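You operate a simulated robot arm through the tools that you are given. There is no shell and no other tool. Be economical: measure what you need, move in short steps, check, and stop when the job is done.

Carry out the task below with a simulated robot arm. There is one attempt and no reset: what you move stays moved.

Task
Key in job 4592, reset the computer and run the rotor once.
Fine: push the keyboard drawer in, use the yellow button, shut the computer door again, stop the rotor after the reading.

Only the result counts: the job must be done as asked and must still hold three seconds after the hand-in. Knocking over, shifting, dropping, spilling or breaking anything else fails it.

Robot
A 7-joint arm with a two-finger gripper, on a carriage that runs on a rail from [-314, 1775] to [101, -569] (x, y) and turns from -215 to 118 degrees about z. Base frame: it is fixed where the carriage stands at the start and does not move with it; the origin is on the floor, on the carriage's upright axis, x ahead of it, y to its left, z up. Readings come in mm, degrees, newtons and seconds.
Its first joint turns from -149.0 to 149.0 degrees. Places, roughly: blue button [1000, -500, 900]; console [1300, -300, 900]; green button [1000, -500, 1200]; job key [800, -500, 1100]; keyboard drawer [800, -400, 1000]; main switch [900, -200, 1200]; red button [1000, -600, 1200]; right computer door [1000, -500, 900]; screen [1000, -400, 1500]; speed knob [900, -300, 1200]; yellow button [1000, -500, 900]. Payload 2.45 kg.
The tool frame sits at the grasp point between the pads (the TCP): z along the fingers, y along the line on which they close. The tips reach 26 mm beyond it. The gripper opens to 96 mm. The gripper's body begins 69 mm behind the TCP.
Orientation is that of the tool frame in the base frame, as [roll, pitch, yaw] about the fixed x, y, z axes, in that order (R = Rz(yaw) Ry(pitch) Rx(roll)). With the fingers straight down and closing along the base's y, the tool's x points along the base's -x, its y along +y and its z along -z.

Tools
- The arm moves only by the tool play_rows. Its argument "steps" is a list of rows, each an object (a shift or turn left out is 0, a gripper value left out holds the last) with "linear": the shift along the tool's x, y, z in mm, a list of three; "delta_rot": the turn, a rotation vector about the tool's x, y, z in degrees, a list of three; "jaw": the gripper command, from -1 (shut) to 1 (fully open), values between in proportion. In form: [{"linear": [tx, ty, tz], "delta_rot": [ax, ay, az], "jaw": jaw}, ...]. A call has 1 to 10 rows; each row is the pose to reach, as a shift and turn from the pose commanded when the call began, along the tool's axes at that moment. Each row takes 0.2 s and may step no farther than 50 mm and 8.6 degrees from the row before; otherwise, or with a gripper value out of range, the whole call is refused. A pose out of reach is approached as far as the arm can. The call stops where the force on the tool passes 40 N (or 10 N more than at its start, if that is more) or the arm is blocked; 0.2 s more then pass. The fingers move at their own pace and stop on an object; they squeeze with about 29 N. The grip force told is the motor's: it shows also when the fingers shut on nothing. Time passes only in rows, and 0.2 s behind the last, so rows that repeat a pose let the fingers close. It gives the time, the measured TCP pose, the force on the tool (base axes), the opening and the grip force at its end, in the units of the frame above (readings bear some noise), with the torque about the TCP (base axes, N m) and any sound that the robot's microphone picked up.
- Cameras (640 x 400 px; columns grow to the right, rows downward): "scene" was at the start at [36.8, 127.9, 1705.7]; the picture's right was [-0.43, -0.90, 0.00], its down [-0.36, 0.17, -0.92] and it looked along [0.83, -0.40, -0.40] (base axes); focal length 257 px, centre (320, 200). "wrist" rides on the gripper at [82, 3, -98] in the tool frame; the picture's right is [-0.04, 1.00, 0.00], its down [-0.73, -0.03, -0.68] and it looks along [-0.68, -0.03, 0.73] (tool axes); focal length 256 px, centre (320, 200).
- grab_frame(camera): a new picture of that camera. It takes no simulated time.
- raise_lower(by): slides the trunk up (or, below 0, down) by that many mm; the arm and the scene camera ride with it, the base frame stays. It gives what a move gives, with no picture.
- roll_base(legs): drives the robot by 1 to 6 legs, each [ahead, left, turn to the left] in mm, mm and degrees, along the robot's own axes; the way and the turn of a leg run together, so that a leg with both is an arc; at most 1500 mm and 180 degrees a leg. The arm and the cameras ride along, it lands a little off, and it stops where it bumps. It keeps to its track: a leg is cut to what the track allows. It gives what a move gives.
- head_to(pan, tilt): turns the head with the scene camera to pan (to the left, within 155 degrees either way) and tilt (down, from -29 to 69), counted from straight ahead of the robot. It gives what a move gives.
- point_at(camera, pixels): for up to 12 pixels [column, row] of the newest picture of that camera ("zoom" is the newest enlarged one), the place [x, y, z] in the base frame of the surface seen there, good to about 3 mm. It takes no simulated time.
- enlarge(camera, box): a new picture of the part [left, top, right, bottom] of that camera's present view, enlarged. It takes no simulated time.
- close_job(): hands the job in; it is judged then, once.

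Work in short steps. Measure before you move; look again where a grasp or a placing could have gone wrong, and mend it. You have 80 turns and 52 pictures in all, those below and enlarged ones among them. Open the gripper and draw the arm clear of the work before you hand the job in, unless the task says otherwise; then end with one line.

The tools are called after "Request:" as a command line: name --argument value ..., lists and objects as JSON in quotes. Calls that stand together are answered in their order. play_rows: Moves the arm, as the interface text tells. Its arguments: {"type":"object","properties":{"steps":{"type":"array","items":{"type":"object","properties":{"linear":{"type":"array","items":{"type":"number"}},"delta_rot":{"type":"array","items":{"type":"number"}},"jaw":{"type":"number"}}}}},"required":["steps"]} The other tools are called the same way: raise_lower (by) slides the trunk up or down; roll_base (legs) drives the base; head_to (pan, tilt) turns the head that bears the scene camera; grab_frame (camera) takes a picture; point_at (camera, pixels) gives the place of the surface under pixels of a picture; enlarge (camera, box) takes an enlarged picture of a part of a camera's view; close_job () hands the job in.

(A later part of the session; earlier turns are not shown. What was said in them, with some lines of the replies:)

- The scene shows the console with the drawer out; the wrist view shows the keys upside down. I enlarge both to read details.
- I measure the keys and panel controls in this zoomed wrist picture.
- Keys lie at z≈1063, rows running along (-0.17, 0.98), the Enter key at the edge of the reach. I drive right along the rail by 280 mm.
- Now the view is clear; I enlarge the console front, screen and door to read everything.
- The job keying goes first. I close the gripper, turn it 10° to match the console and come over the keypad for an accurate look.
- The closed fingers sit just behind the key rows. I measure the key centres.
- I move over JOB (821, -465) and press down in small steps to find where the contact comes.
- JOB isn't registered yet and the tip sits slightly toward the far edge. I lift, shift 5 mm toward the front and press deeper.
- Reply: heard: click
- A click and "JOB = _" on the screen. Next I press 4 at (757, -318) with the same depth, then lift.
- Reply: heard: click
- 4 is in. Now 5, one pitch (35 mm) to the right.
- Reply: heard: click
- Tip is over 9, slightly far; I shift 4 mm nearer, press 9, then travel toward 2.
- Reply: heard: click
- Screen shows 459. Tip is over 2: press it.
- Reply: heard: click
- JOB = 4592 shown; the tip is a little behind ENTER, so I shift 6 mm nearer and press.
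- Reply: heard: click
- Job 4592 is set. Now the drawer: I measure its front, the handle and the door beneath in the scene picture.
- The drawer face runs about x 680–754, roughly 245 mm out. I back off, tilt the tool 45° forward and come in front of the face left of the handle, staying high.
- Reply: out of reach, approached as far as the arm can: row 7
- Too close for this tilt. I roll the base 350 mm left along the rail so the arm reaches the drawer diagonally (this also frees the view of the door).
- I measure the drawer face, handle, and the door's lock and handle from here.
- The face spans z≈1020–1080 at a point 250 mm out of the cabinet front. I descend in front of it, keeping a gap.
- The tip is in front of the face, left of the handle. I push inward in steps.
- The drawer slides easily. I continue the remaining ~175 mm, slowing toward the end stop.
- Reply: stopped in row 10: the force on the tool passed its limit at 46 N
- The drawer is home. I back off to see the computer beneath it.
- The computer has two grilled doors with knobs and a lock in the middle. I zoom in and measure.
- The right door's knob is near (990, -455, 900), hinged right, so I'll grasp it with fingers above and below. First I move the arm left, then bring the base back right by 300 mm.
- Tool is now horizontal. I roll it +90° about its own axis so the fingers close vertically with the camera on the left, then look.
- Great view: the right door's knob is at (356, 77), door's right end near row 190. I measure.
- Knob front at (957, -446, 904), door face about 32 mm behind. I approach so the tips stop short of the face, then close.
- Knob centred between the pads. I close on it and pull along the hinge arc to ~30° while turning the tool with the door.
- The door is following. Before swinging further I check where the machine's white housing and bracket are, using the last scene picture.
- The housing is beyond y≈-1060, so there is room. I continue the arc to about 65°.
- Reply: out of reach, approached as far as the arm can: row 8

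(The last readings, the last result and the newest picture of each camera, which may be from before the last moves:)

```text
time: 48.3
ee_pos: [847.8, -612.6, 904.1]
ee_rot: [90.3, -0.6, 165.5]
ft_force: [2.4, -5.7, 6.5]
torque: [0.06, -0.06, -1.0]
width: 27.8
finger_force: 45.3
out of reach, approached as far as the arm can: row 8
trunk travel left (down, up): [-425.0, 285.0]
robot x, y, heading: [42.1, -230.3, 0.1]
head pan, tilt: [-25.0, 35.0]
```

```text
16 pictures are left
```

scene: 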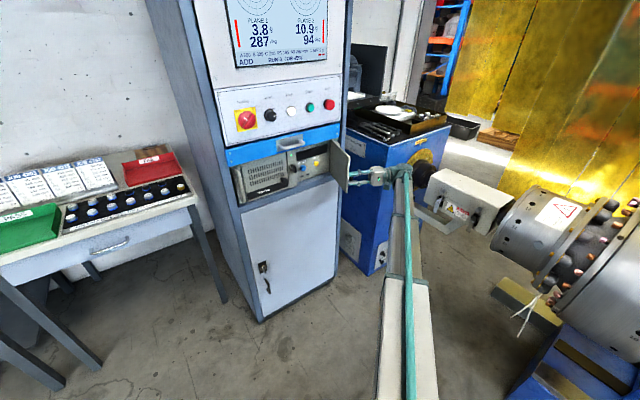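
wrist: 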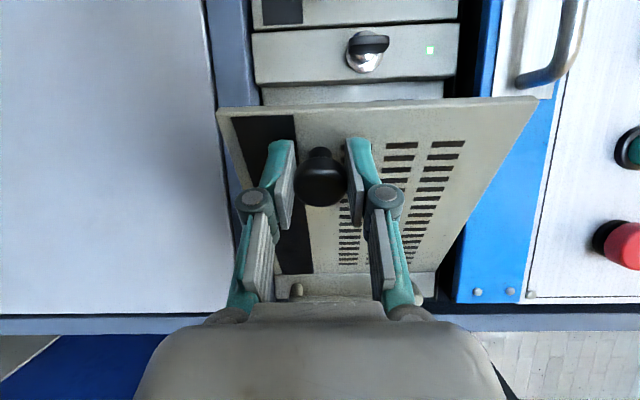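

The door stands open and buttons are visible around (310, 162). I zoom in and measure.

Request:
enlarge --camera "scene" --box '[275, 135, 365, 195]'

Request:
point_at --camera "scene" --pixels '[[302, 167], [316, 163], [310, 160], [299, 155], [331, 153], [310, 175], [348, 165]]'

```text
6.67 times, centred on (320, 165) of scene
```

zoom: 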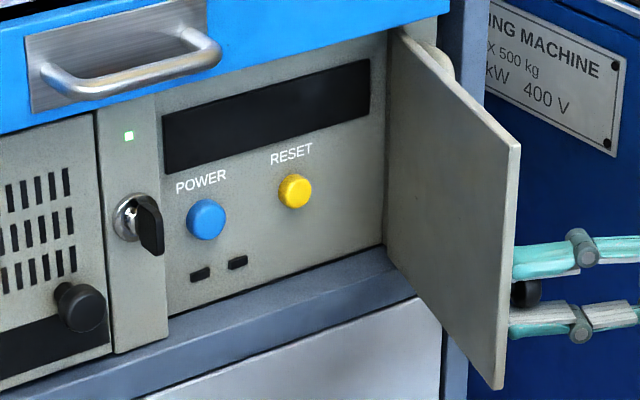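

```text
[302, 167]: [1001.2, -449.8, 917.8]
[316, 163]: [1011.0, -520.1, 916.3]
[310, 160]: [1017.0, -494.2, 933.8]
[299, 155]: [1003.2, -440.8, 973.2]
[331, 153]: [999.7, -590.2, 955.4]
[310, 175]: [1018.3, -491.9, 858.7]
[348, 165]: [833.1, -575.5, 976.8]
```

RESET (yellow) is at (1011, -520, 916). I release the knob, back out and go around the door edge to the front.

Request:
play_rows --steps '[{"jaw": 0.2}, {"jaw": 0.2}, {"linear": [0, 0, -25]}, {"linear": [0, 0, -50]}, {"linear": [0, 0, -70]}, {"linear": [45, 0, -70]}, {"linear": [90, 0, -70]}, {"linear": [135, 0, -70]}, {"linear": [175, 0, -70], "jaw": -1}]'

Request:
play_rows --steps '[{"delta_rot": [0, -8, 0]}, {"delta_rot": [0, -16, 0]}, {"delta_rot": [0, -24, 0]}, {"delta_rot": [0, -32, 0]}, {"delta_rot": [0, -40, 0]}, {"delta_rot": [0, -48, 0]}, {"delta_rot": [0, -56, 0]}, {"delta_rot": [0, -64, 0]}, {"delta_rot": [0, -65.3, 0]}]'

Request:
grab_frame --camera "scene"

```text
time: 50.3
ee_pos: [726.5, -570.5, 901.0]
ee_rot: [90.4, -0.4, 161.2]
ft_force: [-0.3, -0.3, -0.3]
torque: [0.01, 0.0, 0.01]
width: 0.0
finger_force: 3.0
out of reach, approached as far as the arm can: row 3, 4, 5, 6, 7, 8, 9
trunk travel left (down, up): [-425.0, 285.0]
robot x, y, heading: [39.2, -226.5, 0.0]
head pan, tilt: [-25.0, 35.0]
```

```text
time: 52.3
ee_pos: [727.1, -574.4, 903.0]
ee_rot: [90.6, 0.2, 96.0]
ft_force: [-0.5, 0.5, -0.1]
torque: [0.02, 0.02, 0.0]
width: 0.2
finger_force: 28.7
trunk travel left (down, up): [-425.0, 285.0]
robot x, y, heading: [38.6, -230.9, 0.0]
head pan, tilt: [-25.0, 35.0]
```

```text
14 pictures are left
```

scene: 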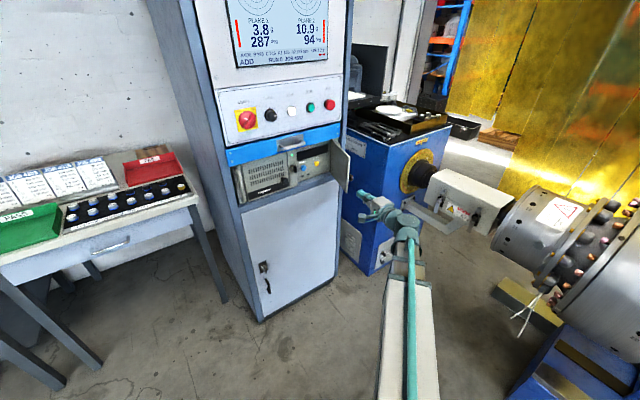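

Door stays open. I angle the tool slightly rightward (heading −6°) so the hand keeps clear of the door, line up with RESET, and approach to ~20 mm short.

Request:
play_rows --steps '[{"linear": [30, 6, 0], "delta_rot": [0, -6, 0], "jaw": -1}, {"linear": [60, 13, 0], "delta_rot": [0, -12, 0]}, {"linear": [86, 13, 0], "delta_rot": [0, -12, 0]}]'

Request:
play_rows --steps '[{"linear": [0, 0, 45]}, {"linear": [0, 0, 90]}, {"linear": [0, 0, 135]}, {"linear": [0, 0, 180]}, {"linear": [0, 0, 210]}, {"linear": [0, 0, 220]}]'

Request:
grab_frame --camera "wrist"

```text
time: 53.1
ee_pos: [718.3, -491.0, 915.9]
ee_rot: [90.5, 0.3, 83.9]
ft_force: [-0.4, 0.2, -0.2]
torque: [0.0, -0.01, 0.03]
width: 0.3
finger_force: 29.0
trunk travel left (down, up): [-425.0, 285.0]
robot x, y, heading: [40.8, -230.3, 0.2]
head pan, tilt: [-25.0, 35.0]
```

```text
time: 54.5
ee_pos: [934.4, -513.3, 916.0]
ee_rot: [90.4, 0.3, 84.0]
ft_force: [-0.8, 0.1, 0.1]
torque: [0.02, 0.0, 0.02]
width: 0.1
finger_force: 29.0
trunk travel left (down, up): [-425.0, 285.0]
robot x, y, heading: [43.5, -235.4, 0.4]
head pan, tilt: [-25.0, 35.0]
```

```text
13 pictures are left
```

wrist: 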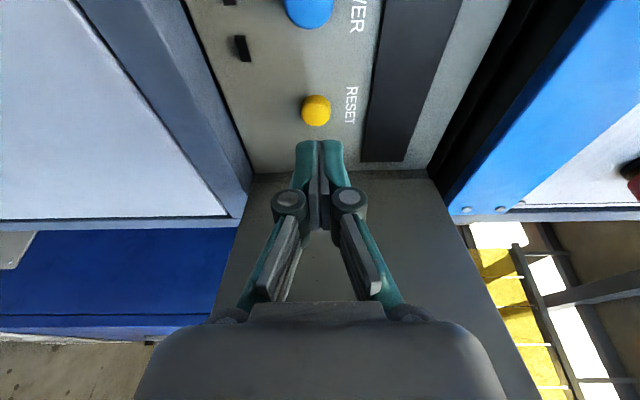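

Request:
point_at --camera "wrist" --pixels '[[315, 108], [310, 103], [321, 103], [345, 160]]'

```text
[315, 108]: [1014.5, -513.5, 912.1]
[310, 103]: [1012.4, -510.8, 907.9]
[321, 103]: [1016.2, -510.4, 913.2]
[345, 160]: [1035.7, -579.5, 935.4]
```

Button centre ≈(1014, -513, 912); I shift 8 mm left, 3 mm down and press in small steps.

Request:
play_rows --steps '[{"linear": [8, -3, 10]}, {"linear": [8, -3, 35]}, {"linear": [8, -3, 45]}, {"linear": [8, -3, 51]}, {"linear": [8, -3, 54]}, {"linear": [8, -3, 57]}, {"linear": [8, -3, 57]}]'

```text
time: 56.1
ee_pos: [993.7, -511.2, 911.3]
ee_rot: [90.6, 0.3, 83.9]
ft_force: [-6.0, 3.3, 0.1]
torque: [0.03, 0.0, 0.09]
width: 6.0
finger_force: 28.2
trunk travel left (down, up): [-425.0, 285.0]
robot x, y, heading: [44.7, -231.0, 0.2]
head pan, tilt: [-25.0, 35.0]
heard: click
```

A click was heard. I back straight out and check the screen and door.

Request:
play_rows --steps '[{"linear": [0, 0, -20]}, {"linear": [0, 0, -60]}, {"linear": [0, 0, -105]}, {"linear": [0, 0, -150]}, {"linear": [0, 0, -195]}, {"linear": [0, 0, -240]}]'

Request:
enlarge --camera "scene" --box '[215, 0, 375, 200]'

```text
time: 57.5
ee_pos: [754.4, -485.4, 910.2]
ee_rot: [90.5, 0.3, 84.0]
ft_force: [0.0, 0.5, 0.7]
torque: [0.0, 0.04, 0.02]
width: 0.1
finger_force: 28.1
trunk travel left (down, up): [-425.0, 285.0]
robot x, y, heading: [42.5, -231.0, 0.3]
head pan, tilt: [-25.0, 35.0]
```

```text
2.00 times, centred on (295, 100) of scene
```

zoom: 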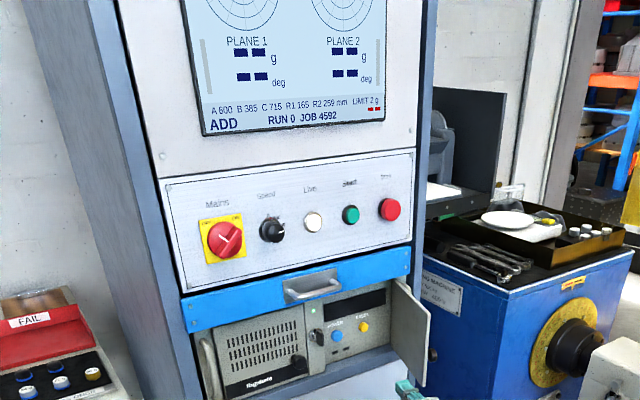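

Reset done: readings blanked and job 4592 kept. Now to shut the door: I realign the tool with the console, raise 40 mm (above the knob) and go round to the door's outer side.

Request:
play_rows --steps '[{"linear": [0, 20, 0], "delta_rot": [0, 8, 0]}, {"linear": [0, 40, 0], "delta_rot": [0, 16, 0]}]'

Request:
play_rows --steps '[{"linear": [-42, 0, 0]}, {"linear": [-84, 0, 0]}, {"linear": [-126, 0, 0]}, {"linear": [-168, 0, 0]}, {"linear": [-168, 0, 33]}, {"linear": [-168, 0, 65]}]'

Request:
enlarge --camera "scene" --box '[275, 120, 395, 200]'

```text
time: 58.1
ee_pos: [756.3, -485.7, 952.0]
ee_rot: [90.6, 0.1, 100.1]
ft_force: [-0.3, 0.1, 0.1]
torque: [-0.06, 0.0, -0.04]
width: 0.0
finger_force: 28.3
trunk travel left (down, up): [-425.0, 285.0]
robot x, y, heading: [42.4, -229.9, 0.4]
head pan, tilt: [-25.0, 35.0]
```

```text
time: 59.5
ee_pos: [850.7, -635.8, 951.8]
ee_rot: [90.6, 0.1, 100.0]
ft_force: [-0.1, -0.5, 0.6]
torque: [0.0, 0.03, -0.01]
width: 0.0
finger_force: 28.9
trunk travel left (down, up): [-425.0, 285.0]
robot x, y, heading: [42.2, -232.0, 0.3]
head pan, tilt: [-25.0, 35.0]
```

```text
5.00 times, centred on (335, 160) of scene
```

zoom: 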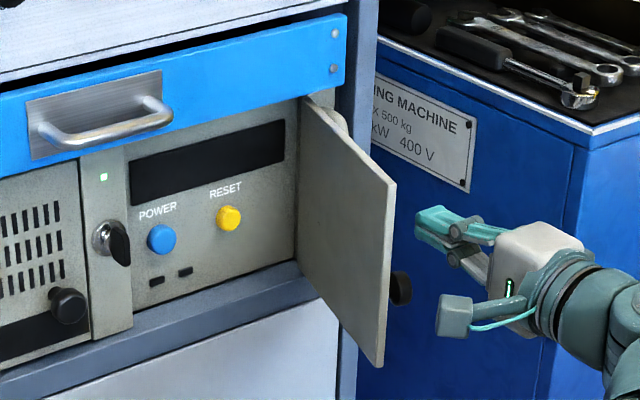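

Fingers are beside the door, above its knob. I sweep it shut along its arc.

Request:
play_rows --steps '[{"linear": [20, 0, 8]}, {"linear": [35, 0, 13]}, {"linear": [52, 0, 20]}, {"linear": [72, 0, 31]}, {"linear": [91, 0, 46]}, {"linear": [106, 0, 65]}, {"linear": [117, 0, 81]}, {"linear": [124, 0, 97]}, {"linear": [128, 0, 114]}]'

Request:
enlarge --camera "scene" --box '[255, 120, 375, 200]'

```text
time: 61.5
ee_pos: [937.1, -492.2, 951.5]
ee_rot: [90.5, 0.1, 99.9]
ft_force: [-0.6, 0.8, -0.4]
torque: [0.0, -0.01, -0.01]
width: 0.1
finger_force: 28.3
trunk travel left (down, up): [-425.0, 285.0]
robot x, y, heading: [38.7, -230.0, 0.2]
head pan, tilt: [-25.0, 35.0]
```

```text
5.00 times, centred on (315, 160) of scene
```

zoom: 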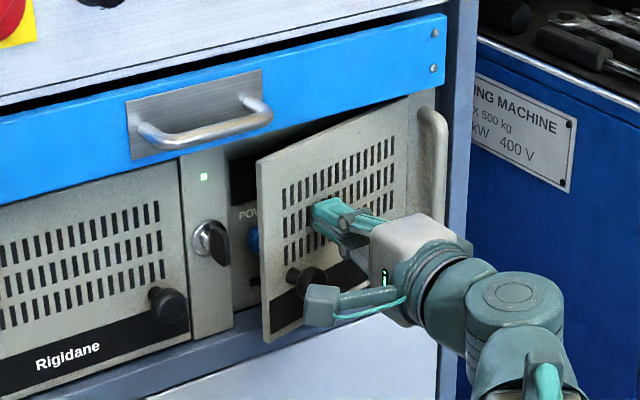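

Nearly shut. I keep pushing straight in until the door stops.

Request:
play_rows --steps '[{"linear": [2, 0, 8]}, {"linear": [3, 0, 16]}, {"linear": [3, 0, 23]}, {"linear": [3, 0, 28]}, {"linear": [3, 0, 32]}, {"linear": [3, 0, 35]}, {"linear": [3, 0, 38]}, {"linear": [3, 0, 41]}]'

```text
time: 63.2
ee_pos: [970.5, -485.4, 949.6]
ee_rot: [90.5, 0.2, 99.8]
ft_force: [-10.5, -0.8, 2.6]
torque: [0.06, -0.09, 0.08]
width: 6.2
finger_force: 28.3
trunk travel left (down, up): [-425.0, 285.0]
robot x, y, heading: [40.8, -232.1, -0.2]
head pan, tilt: [-25.0, 35.0]
stopped in row 8: the force on the tool passed its limit at 45 N (the readings are from after the stop); the commanded pose is now the measured one
```

The door hit its stop. I retract 150 mm, line up laterally with the green button, and raise the trunk 221 mm to the button height.

Request:
play_rows --steps '[{"linear": [0, 0, -40]}, {"linear": [0, 0, -85]}, {"linear": [0, 0, -125]}, {"linear": [10, 0, -150]}]'

Request:
raise_lower --by 221

Request:
grab_frame --camera "scene"

Request:
grab_frame --camera "wrist"

```text
time: 64.2
ee_pos: [822.3, -503.2, 950.2]
ee_rot: [90.7, 0.2, 99.8]
ft_force: [0.0, -0.4, 0.4]
torque: [0.01, -0.01, 0.02]
width: 0.0
finger_force: 28.4
trunk travel left (down, up): [-425.0, 285.0]
robot x, y, heading: [43.8, -229.3, -0.0]
head pan, tilt: [-25.0, 35.0]
```

```text
time: 66.5
ee_pos: [823.0, -502.2, 1169.6]
ee_rot: [90.7, 0.2, 99.8]
ft_force: [-1.0, 1.0, -1.0]
torque: [0.01, -0.01, 0.0]
width: 0.0
finger_force: 28.4
trunk travel left (down, up): [-646.0, 64.0]
robot x, y, heading: [38.0, -230.8, 0.1]
head pan, tilt: [-25.0, 35.0]
```

```text
9 pictures are left
```

scene: 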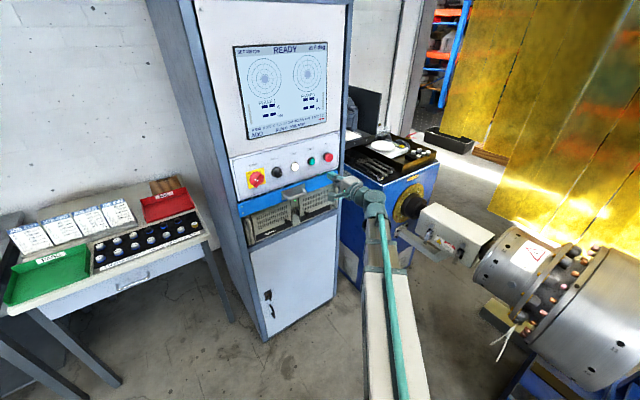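

```text
8 pictures are left
```

wrist: 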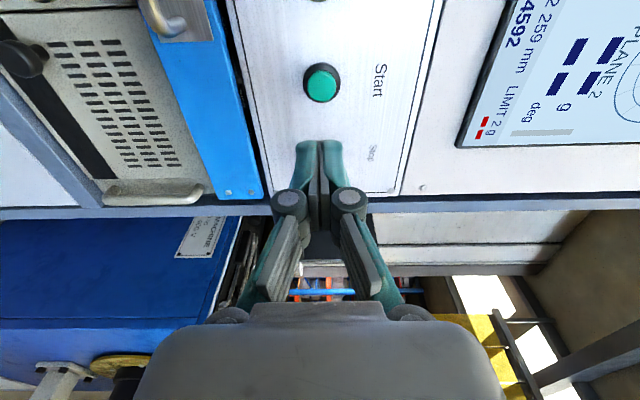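

Screen says READY, both doors look flush. I measure the green button at (323, 83).

Request:
point_at --camera "wrist" --pixels '[[323, 83], [318, 83], [330, 83], [323, 92], [300, 100]]'

Request:
point_at --camera "scene" --pixels '[[312, 161], [327, 157], [325, 210]]'

```text
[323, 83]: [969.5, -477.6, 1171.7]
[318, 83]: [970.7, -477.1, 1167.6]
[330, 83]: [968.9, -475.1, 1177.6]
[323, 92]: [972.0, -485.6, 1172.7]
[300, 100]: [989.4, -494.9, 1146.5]
```

```text
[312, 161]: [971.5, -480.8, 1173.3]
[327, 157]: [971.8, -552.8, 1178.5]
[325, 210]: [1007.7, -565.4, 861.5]
```

Nearly perfectly aligned; contact expected at 122 mm. I press Start.

Request:
play_rows --steps '[{"linear": [-1, 2.5, 45]}, {"linear": [-1, 2.5, 90]}, {"linear": [-1, 2.5, 112]}, {"linear": [-1, 2.5, 119]}, {"linear": [-1, 2.5, 123]}, {"linear": [-1, 2.5, 126]}, {"linear": [-1, 2.5, 128]}, {"linear": [-1, 2.5, 128]}]'

```text
time: 68.3
ee_pos: [948.8, -479.8, 1171.9]
ee_rot: [90.8, 0.3, 99.9]
ft_force: [-2.4, 0.3, 0.6]
torque: [-0.02, -0.01, -0.01]
width: 5.7
finger_force: 29.3
trunk travel left (down, up): [-646.0, 64.0]
robot x, y, heading: [42.2, -232.1, -0.1]
head pan, tilt: [-25.0, 35.0]
heard: click
```

Click heard. I back off, move in front of the Stop button without touching, and look at the screen.

Request:
play_rows --steps '[{"linear": [0, 0, -30]}, {"linear": [0, 0, -70]}, {"linear": [-40, 3, -70]}, {"linear": [-75, 5, -70]}, {"linear": [-75, 5, -70]}]'

Request:
enlarge --camera "scene" --box '[220, 35, 360, 185]'

```text
time: 69.5
ee_pos: [894.0, -567.0, 1178.6]
ee_rot: [90.8, 0.1, 99.9]
ft_force: [0.3, -0.5, -1.0]
torque: [-0.02, -0.02, 0.0]
width: 0.0
finger_force: 28.9
trunk travel left (down, up): [-646.0, 64.0]
robot x, y, heading: [36.8, -228.0, 0.3]
head pan, tilt: [-25.0, 35.0]
```

```text
2.67 times, centred on (290, 110) of scene
```

zoom: 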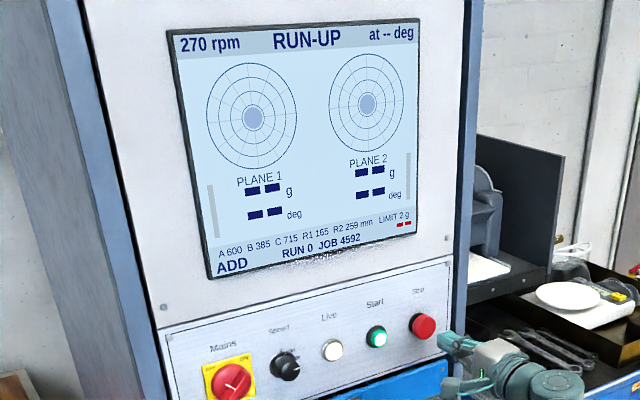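

RUN-UP at 270 rpm. I wait about four seconds and look again.

Request:
play_rows --steps '[{}, {}, {}, {}, {}, {}, {}, {}, {}, {}]'

Request:
play_rows --steps '[{}, {}, {}, {}, {}, {}, {}, {}, {}, {}]'

Request:
enlarge --camera "scene" --box '[220, 35, 360, 185]'

```text
time: 71.7
ee_pos: [893.9, -567.0, 1176.8]
ee_rot: [90.7, 0.3, 99.8]
ft_force: [-0.5, 0.9, -0.8]
torque: [0.0, 0.0, 0.01]
width: 0.1
finger_force: 28.8
trunk travel left (down, up): [-646.0, 64.0]
robot x, y, heading: [40.3, -234.8, -0.5]
head pan, tilt: [-25.0, 35.0]
```

```text
time: 73.9
ee_pos: [893.9, -567.6, 1177.7]
ee_rot: [90.6, 0.2, 99.8]
ft_force: [1.3, 0.2, 0.2]
torque: [0.02, 0.0, -0.02]
width: 0.0
finger_force: 28.4
trunk travel left (down, up): [-646.0, 64.0]
robot x, y, heading: [43.0, -232.5, -0.0]
head pan, tilt: [-25.0, 35.0]
```

```text
2.67 times, centred on (290, 110) of scene
```

zoom: 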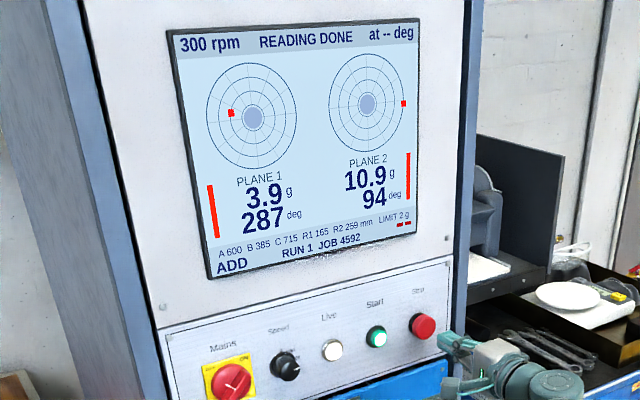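

READING DONE, RUN 1. I press the red Stop button straight ahead (contact ≈53 mm).

Request:
play_rows --steps '[{"linear": [0, 0, 30]}, {"linear": [0, 0, 45]}, {"linear": [0, 0, 51]}, {"linear": [0, 0, 54]}, {"linear": [0, 0, 57]}, {"linear": [0, 0, 59]}, {"linear": [0, 0, 59]}]'

```text
time: 75.5
ee_pos: [952.4, -558.9, 1177.3]
ee_rot: [90.7, 0.1, 99.9]
ft_force: [-2.4, -1.2, -1.4]
torque: [0.01, 0.08, -0.02]
width: 5.9
finger_force: 28.3
trunk travel left (down, up): [-646.0, 64.0]
robot x, y, heading: [39.3, -234.7, 0.1]
head pan, tilt: [-25.0, 35.0]
heard: click
```

Click. I back away, open the gripper, and check the whole scene after a wait.

Request:
play_rows --steps '[{"linear": [0, 0, -40]}, {"linear": [0, 0, -80]}, {"linear": [0, 0, -120]}, {"linear": [0, 0, -160]}, {"linear": [0, 0, -200], "jaw": 1}, {"linear": [0, 0, -200]}, {"linear": [0, 0, -200]}, {"linear": [0, 0, -200]}, {"linear": [0, 0, -200]}, {"linear": [0, 0, -200]}]'

Request:
play_rows --steps '[{}, {}, {}, {}, {}, {}, {}, {}, {}, {}]'

Request:
enlarge --camera "scene" --box '[215, 35, 375, 235]'

Request:
enlarge --camera "scene" --box '[235, 170, 355, 250]'

```text
time: 77.7
ee_pos: [752.5, -591.1, 1178.5]
ee_rot: [90.7, 0.2, 100.0]
ft_force: [0.1, 0.3, -0.3]
torque: [0.04, -0.02, 0.01]
width: 96.0
finger_force: 0.0
trunk travel left (down, up): [-646.0, 64.0]
robot x, y, heading: [40.3, -230.7, 0.1]
head pan, tilt: [-25.0, 35.0]
```

```text
time: 79.9
ee_pos: [753.7, -591.5, 1178.8]
ee_rot: [90.8, 0.2, 100.0]
ft_force: [-0.1, -0.2, -0.1]
torque: [0.0, -0.02, -0.02]
width: 95.7
finger_force: 0.0
trunk travel left (down, up): [-646.0, 64.0]
robot x, y, heading: [37.1, -231.9, -0.0]
head pan, tilt: [-25.0, 35.0]
```

```text
2.00 times, centred on (295, 135) of scene
```

zoom: 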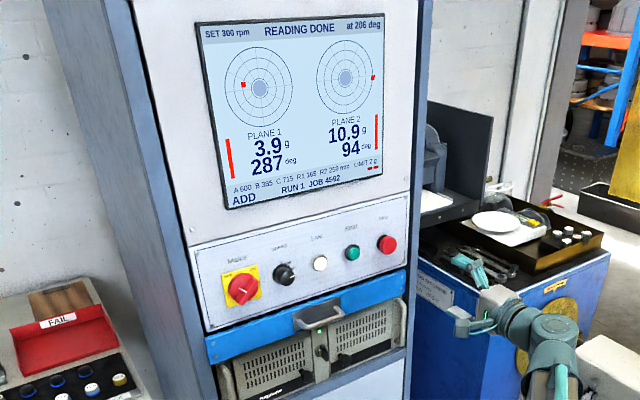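

```text
5.00 times, centred on (295, 210) of scene
```

zoom: 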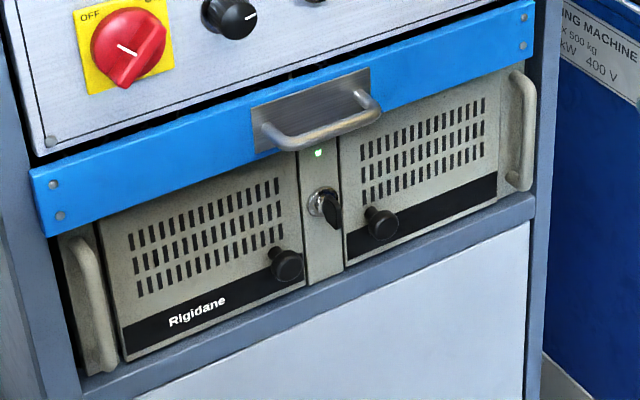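

The rotor is stopped ("at 206 deg"), the screen shows RUN 1 and JOB 4592, the drawer is in, the door is shut, and the arm is clear. I hand the job in.

Request:
close_job

```text
The job is handed in.
```

Job 4592 is keyed in, the drawer is pushed in, the computer was reset with the yellow button and its door shut again, and the rotor was run once and stopped after the reading.
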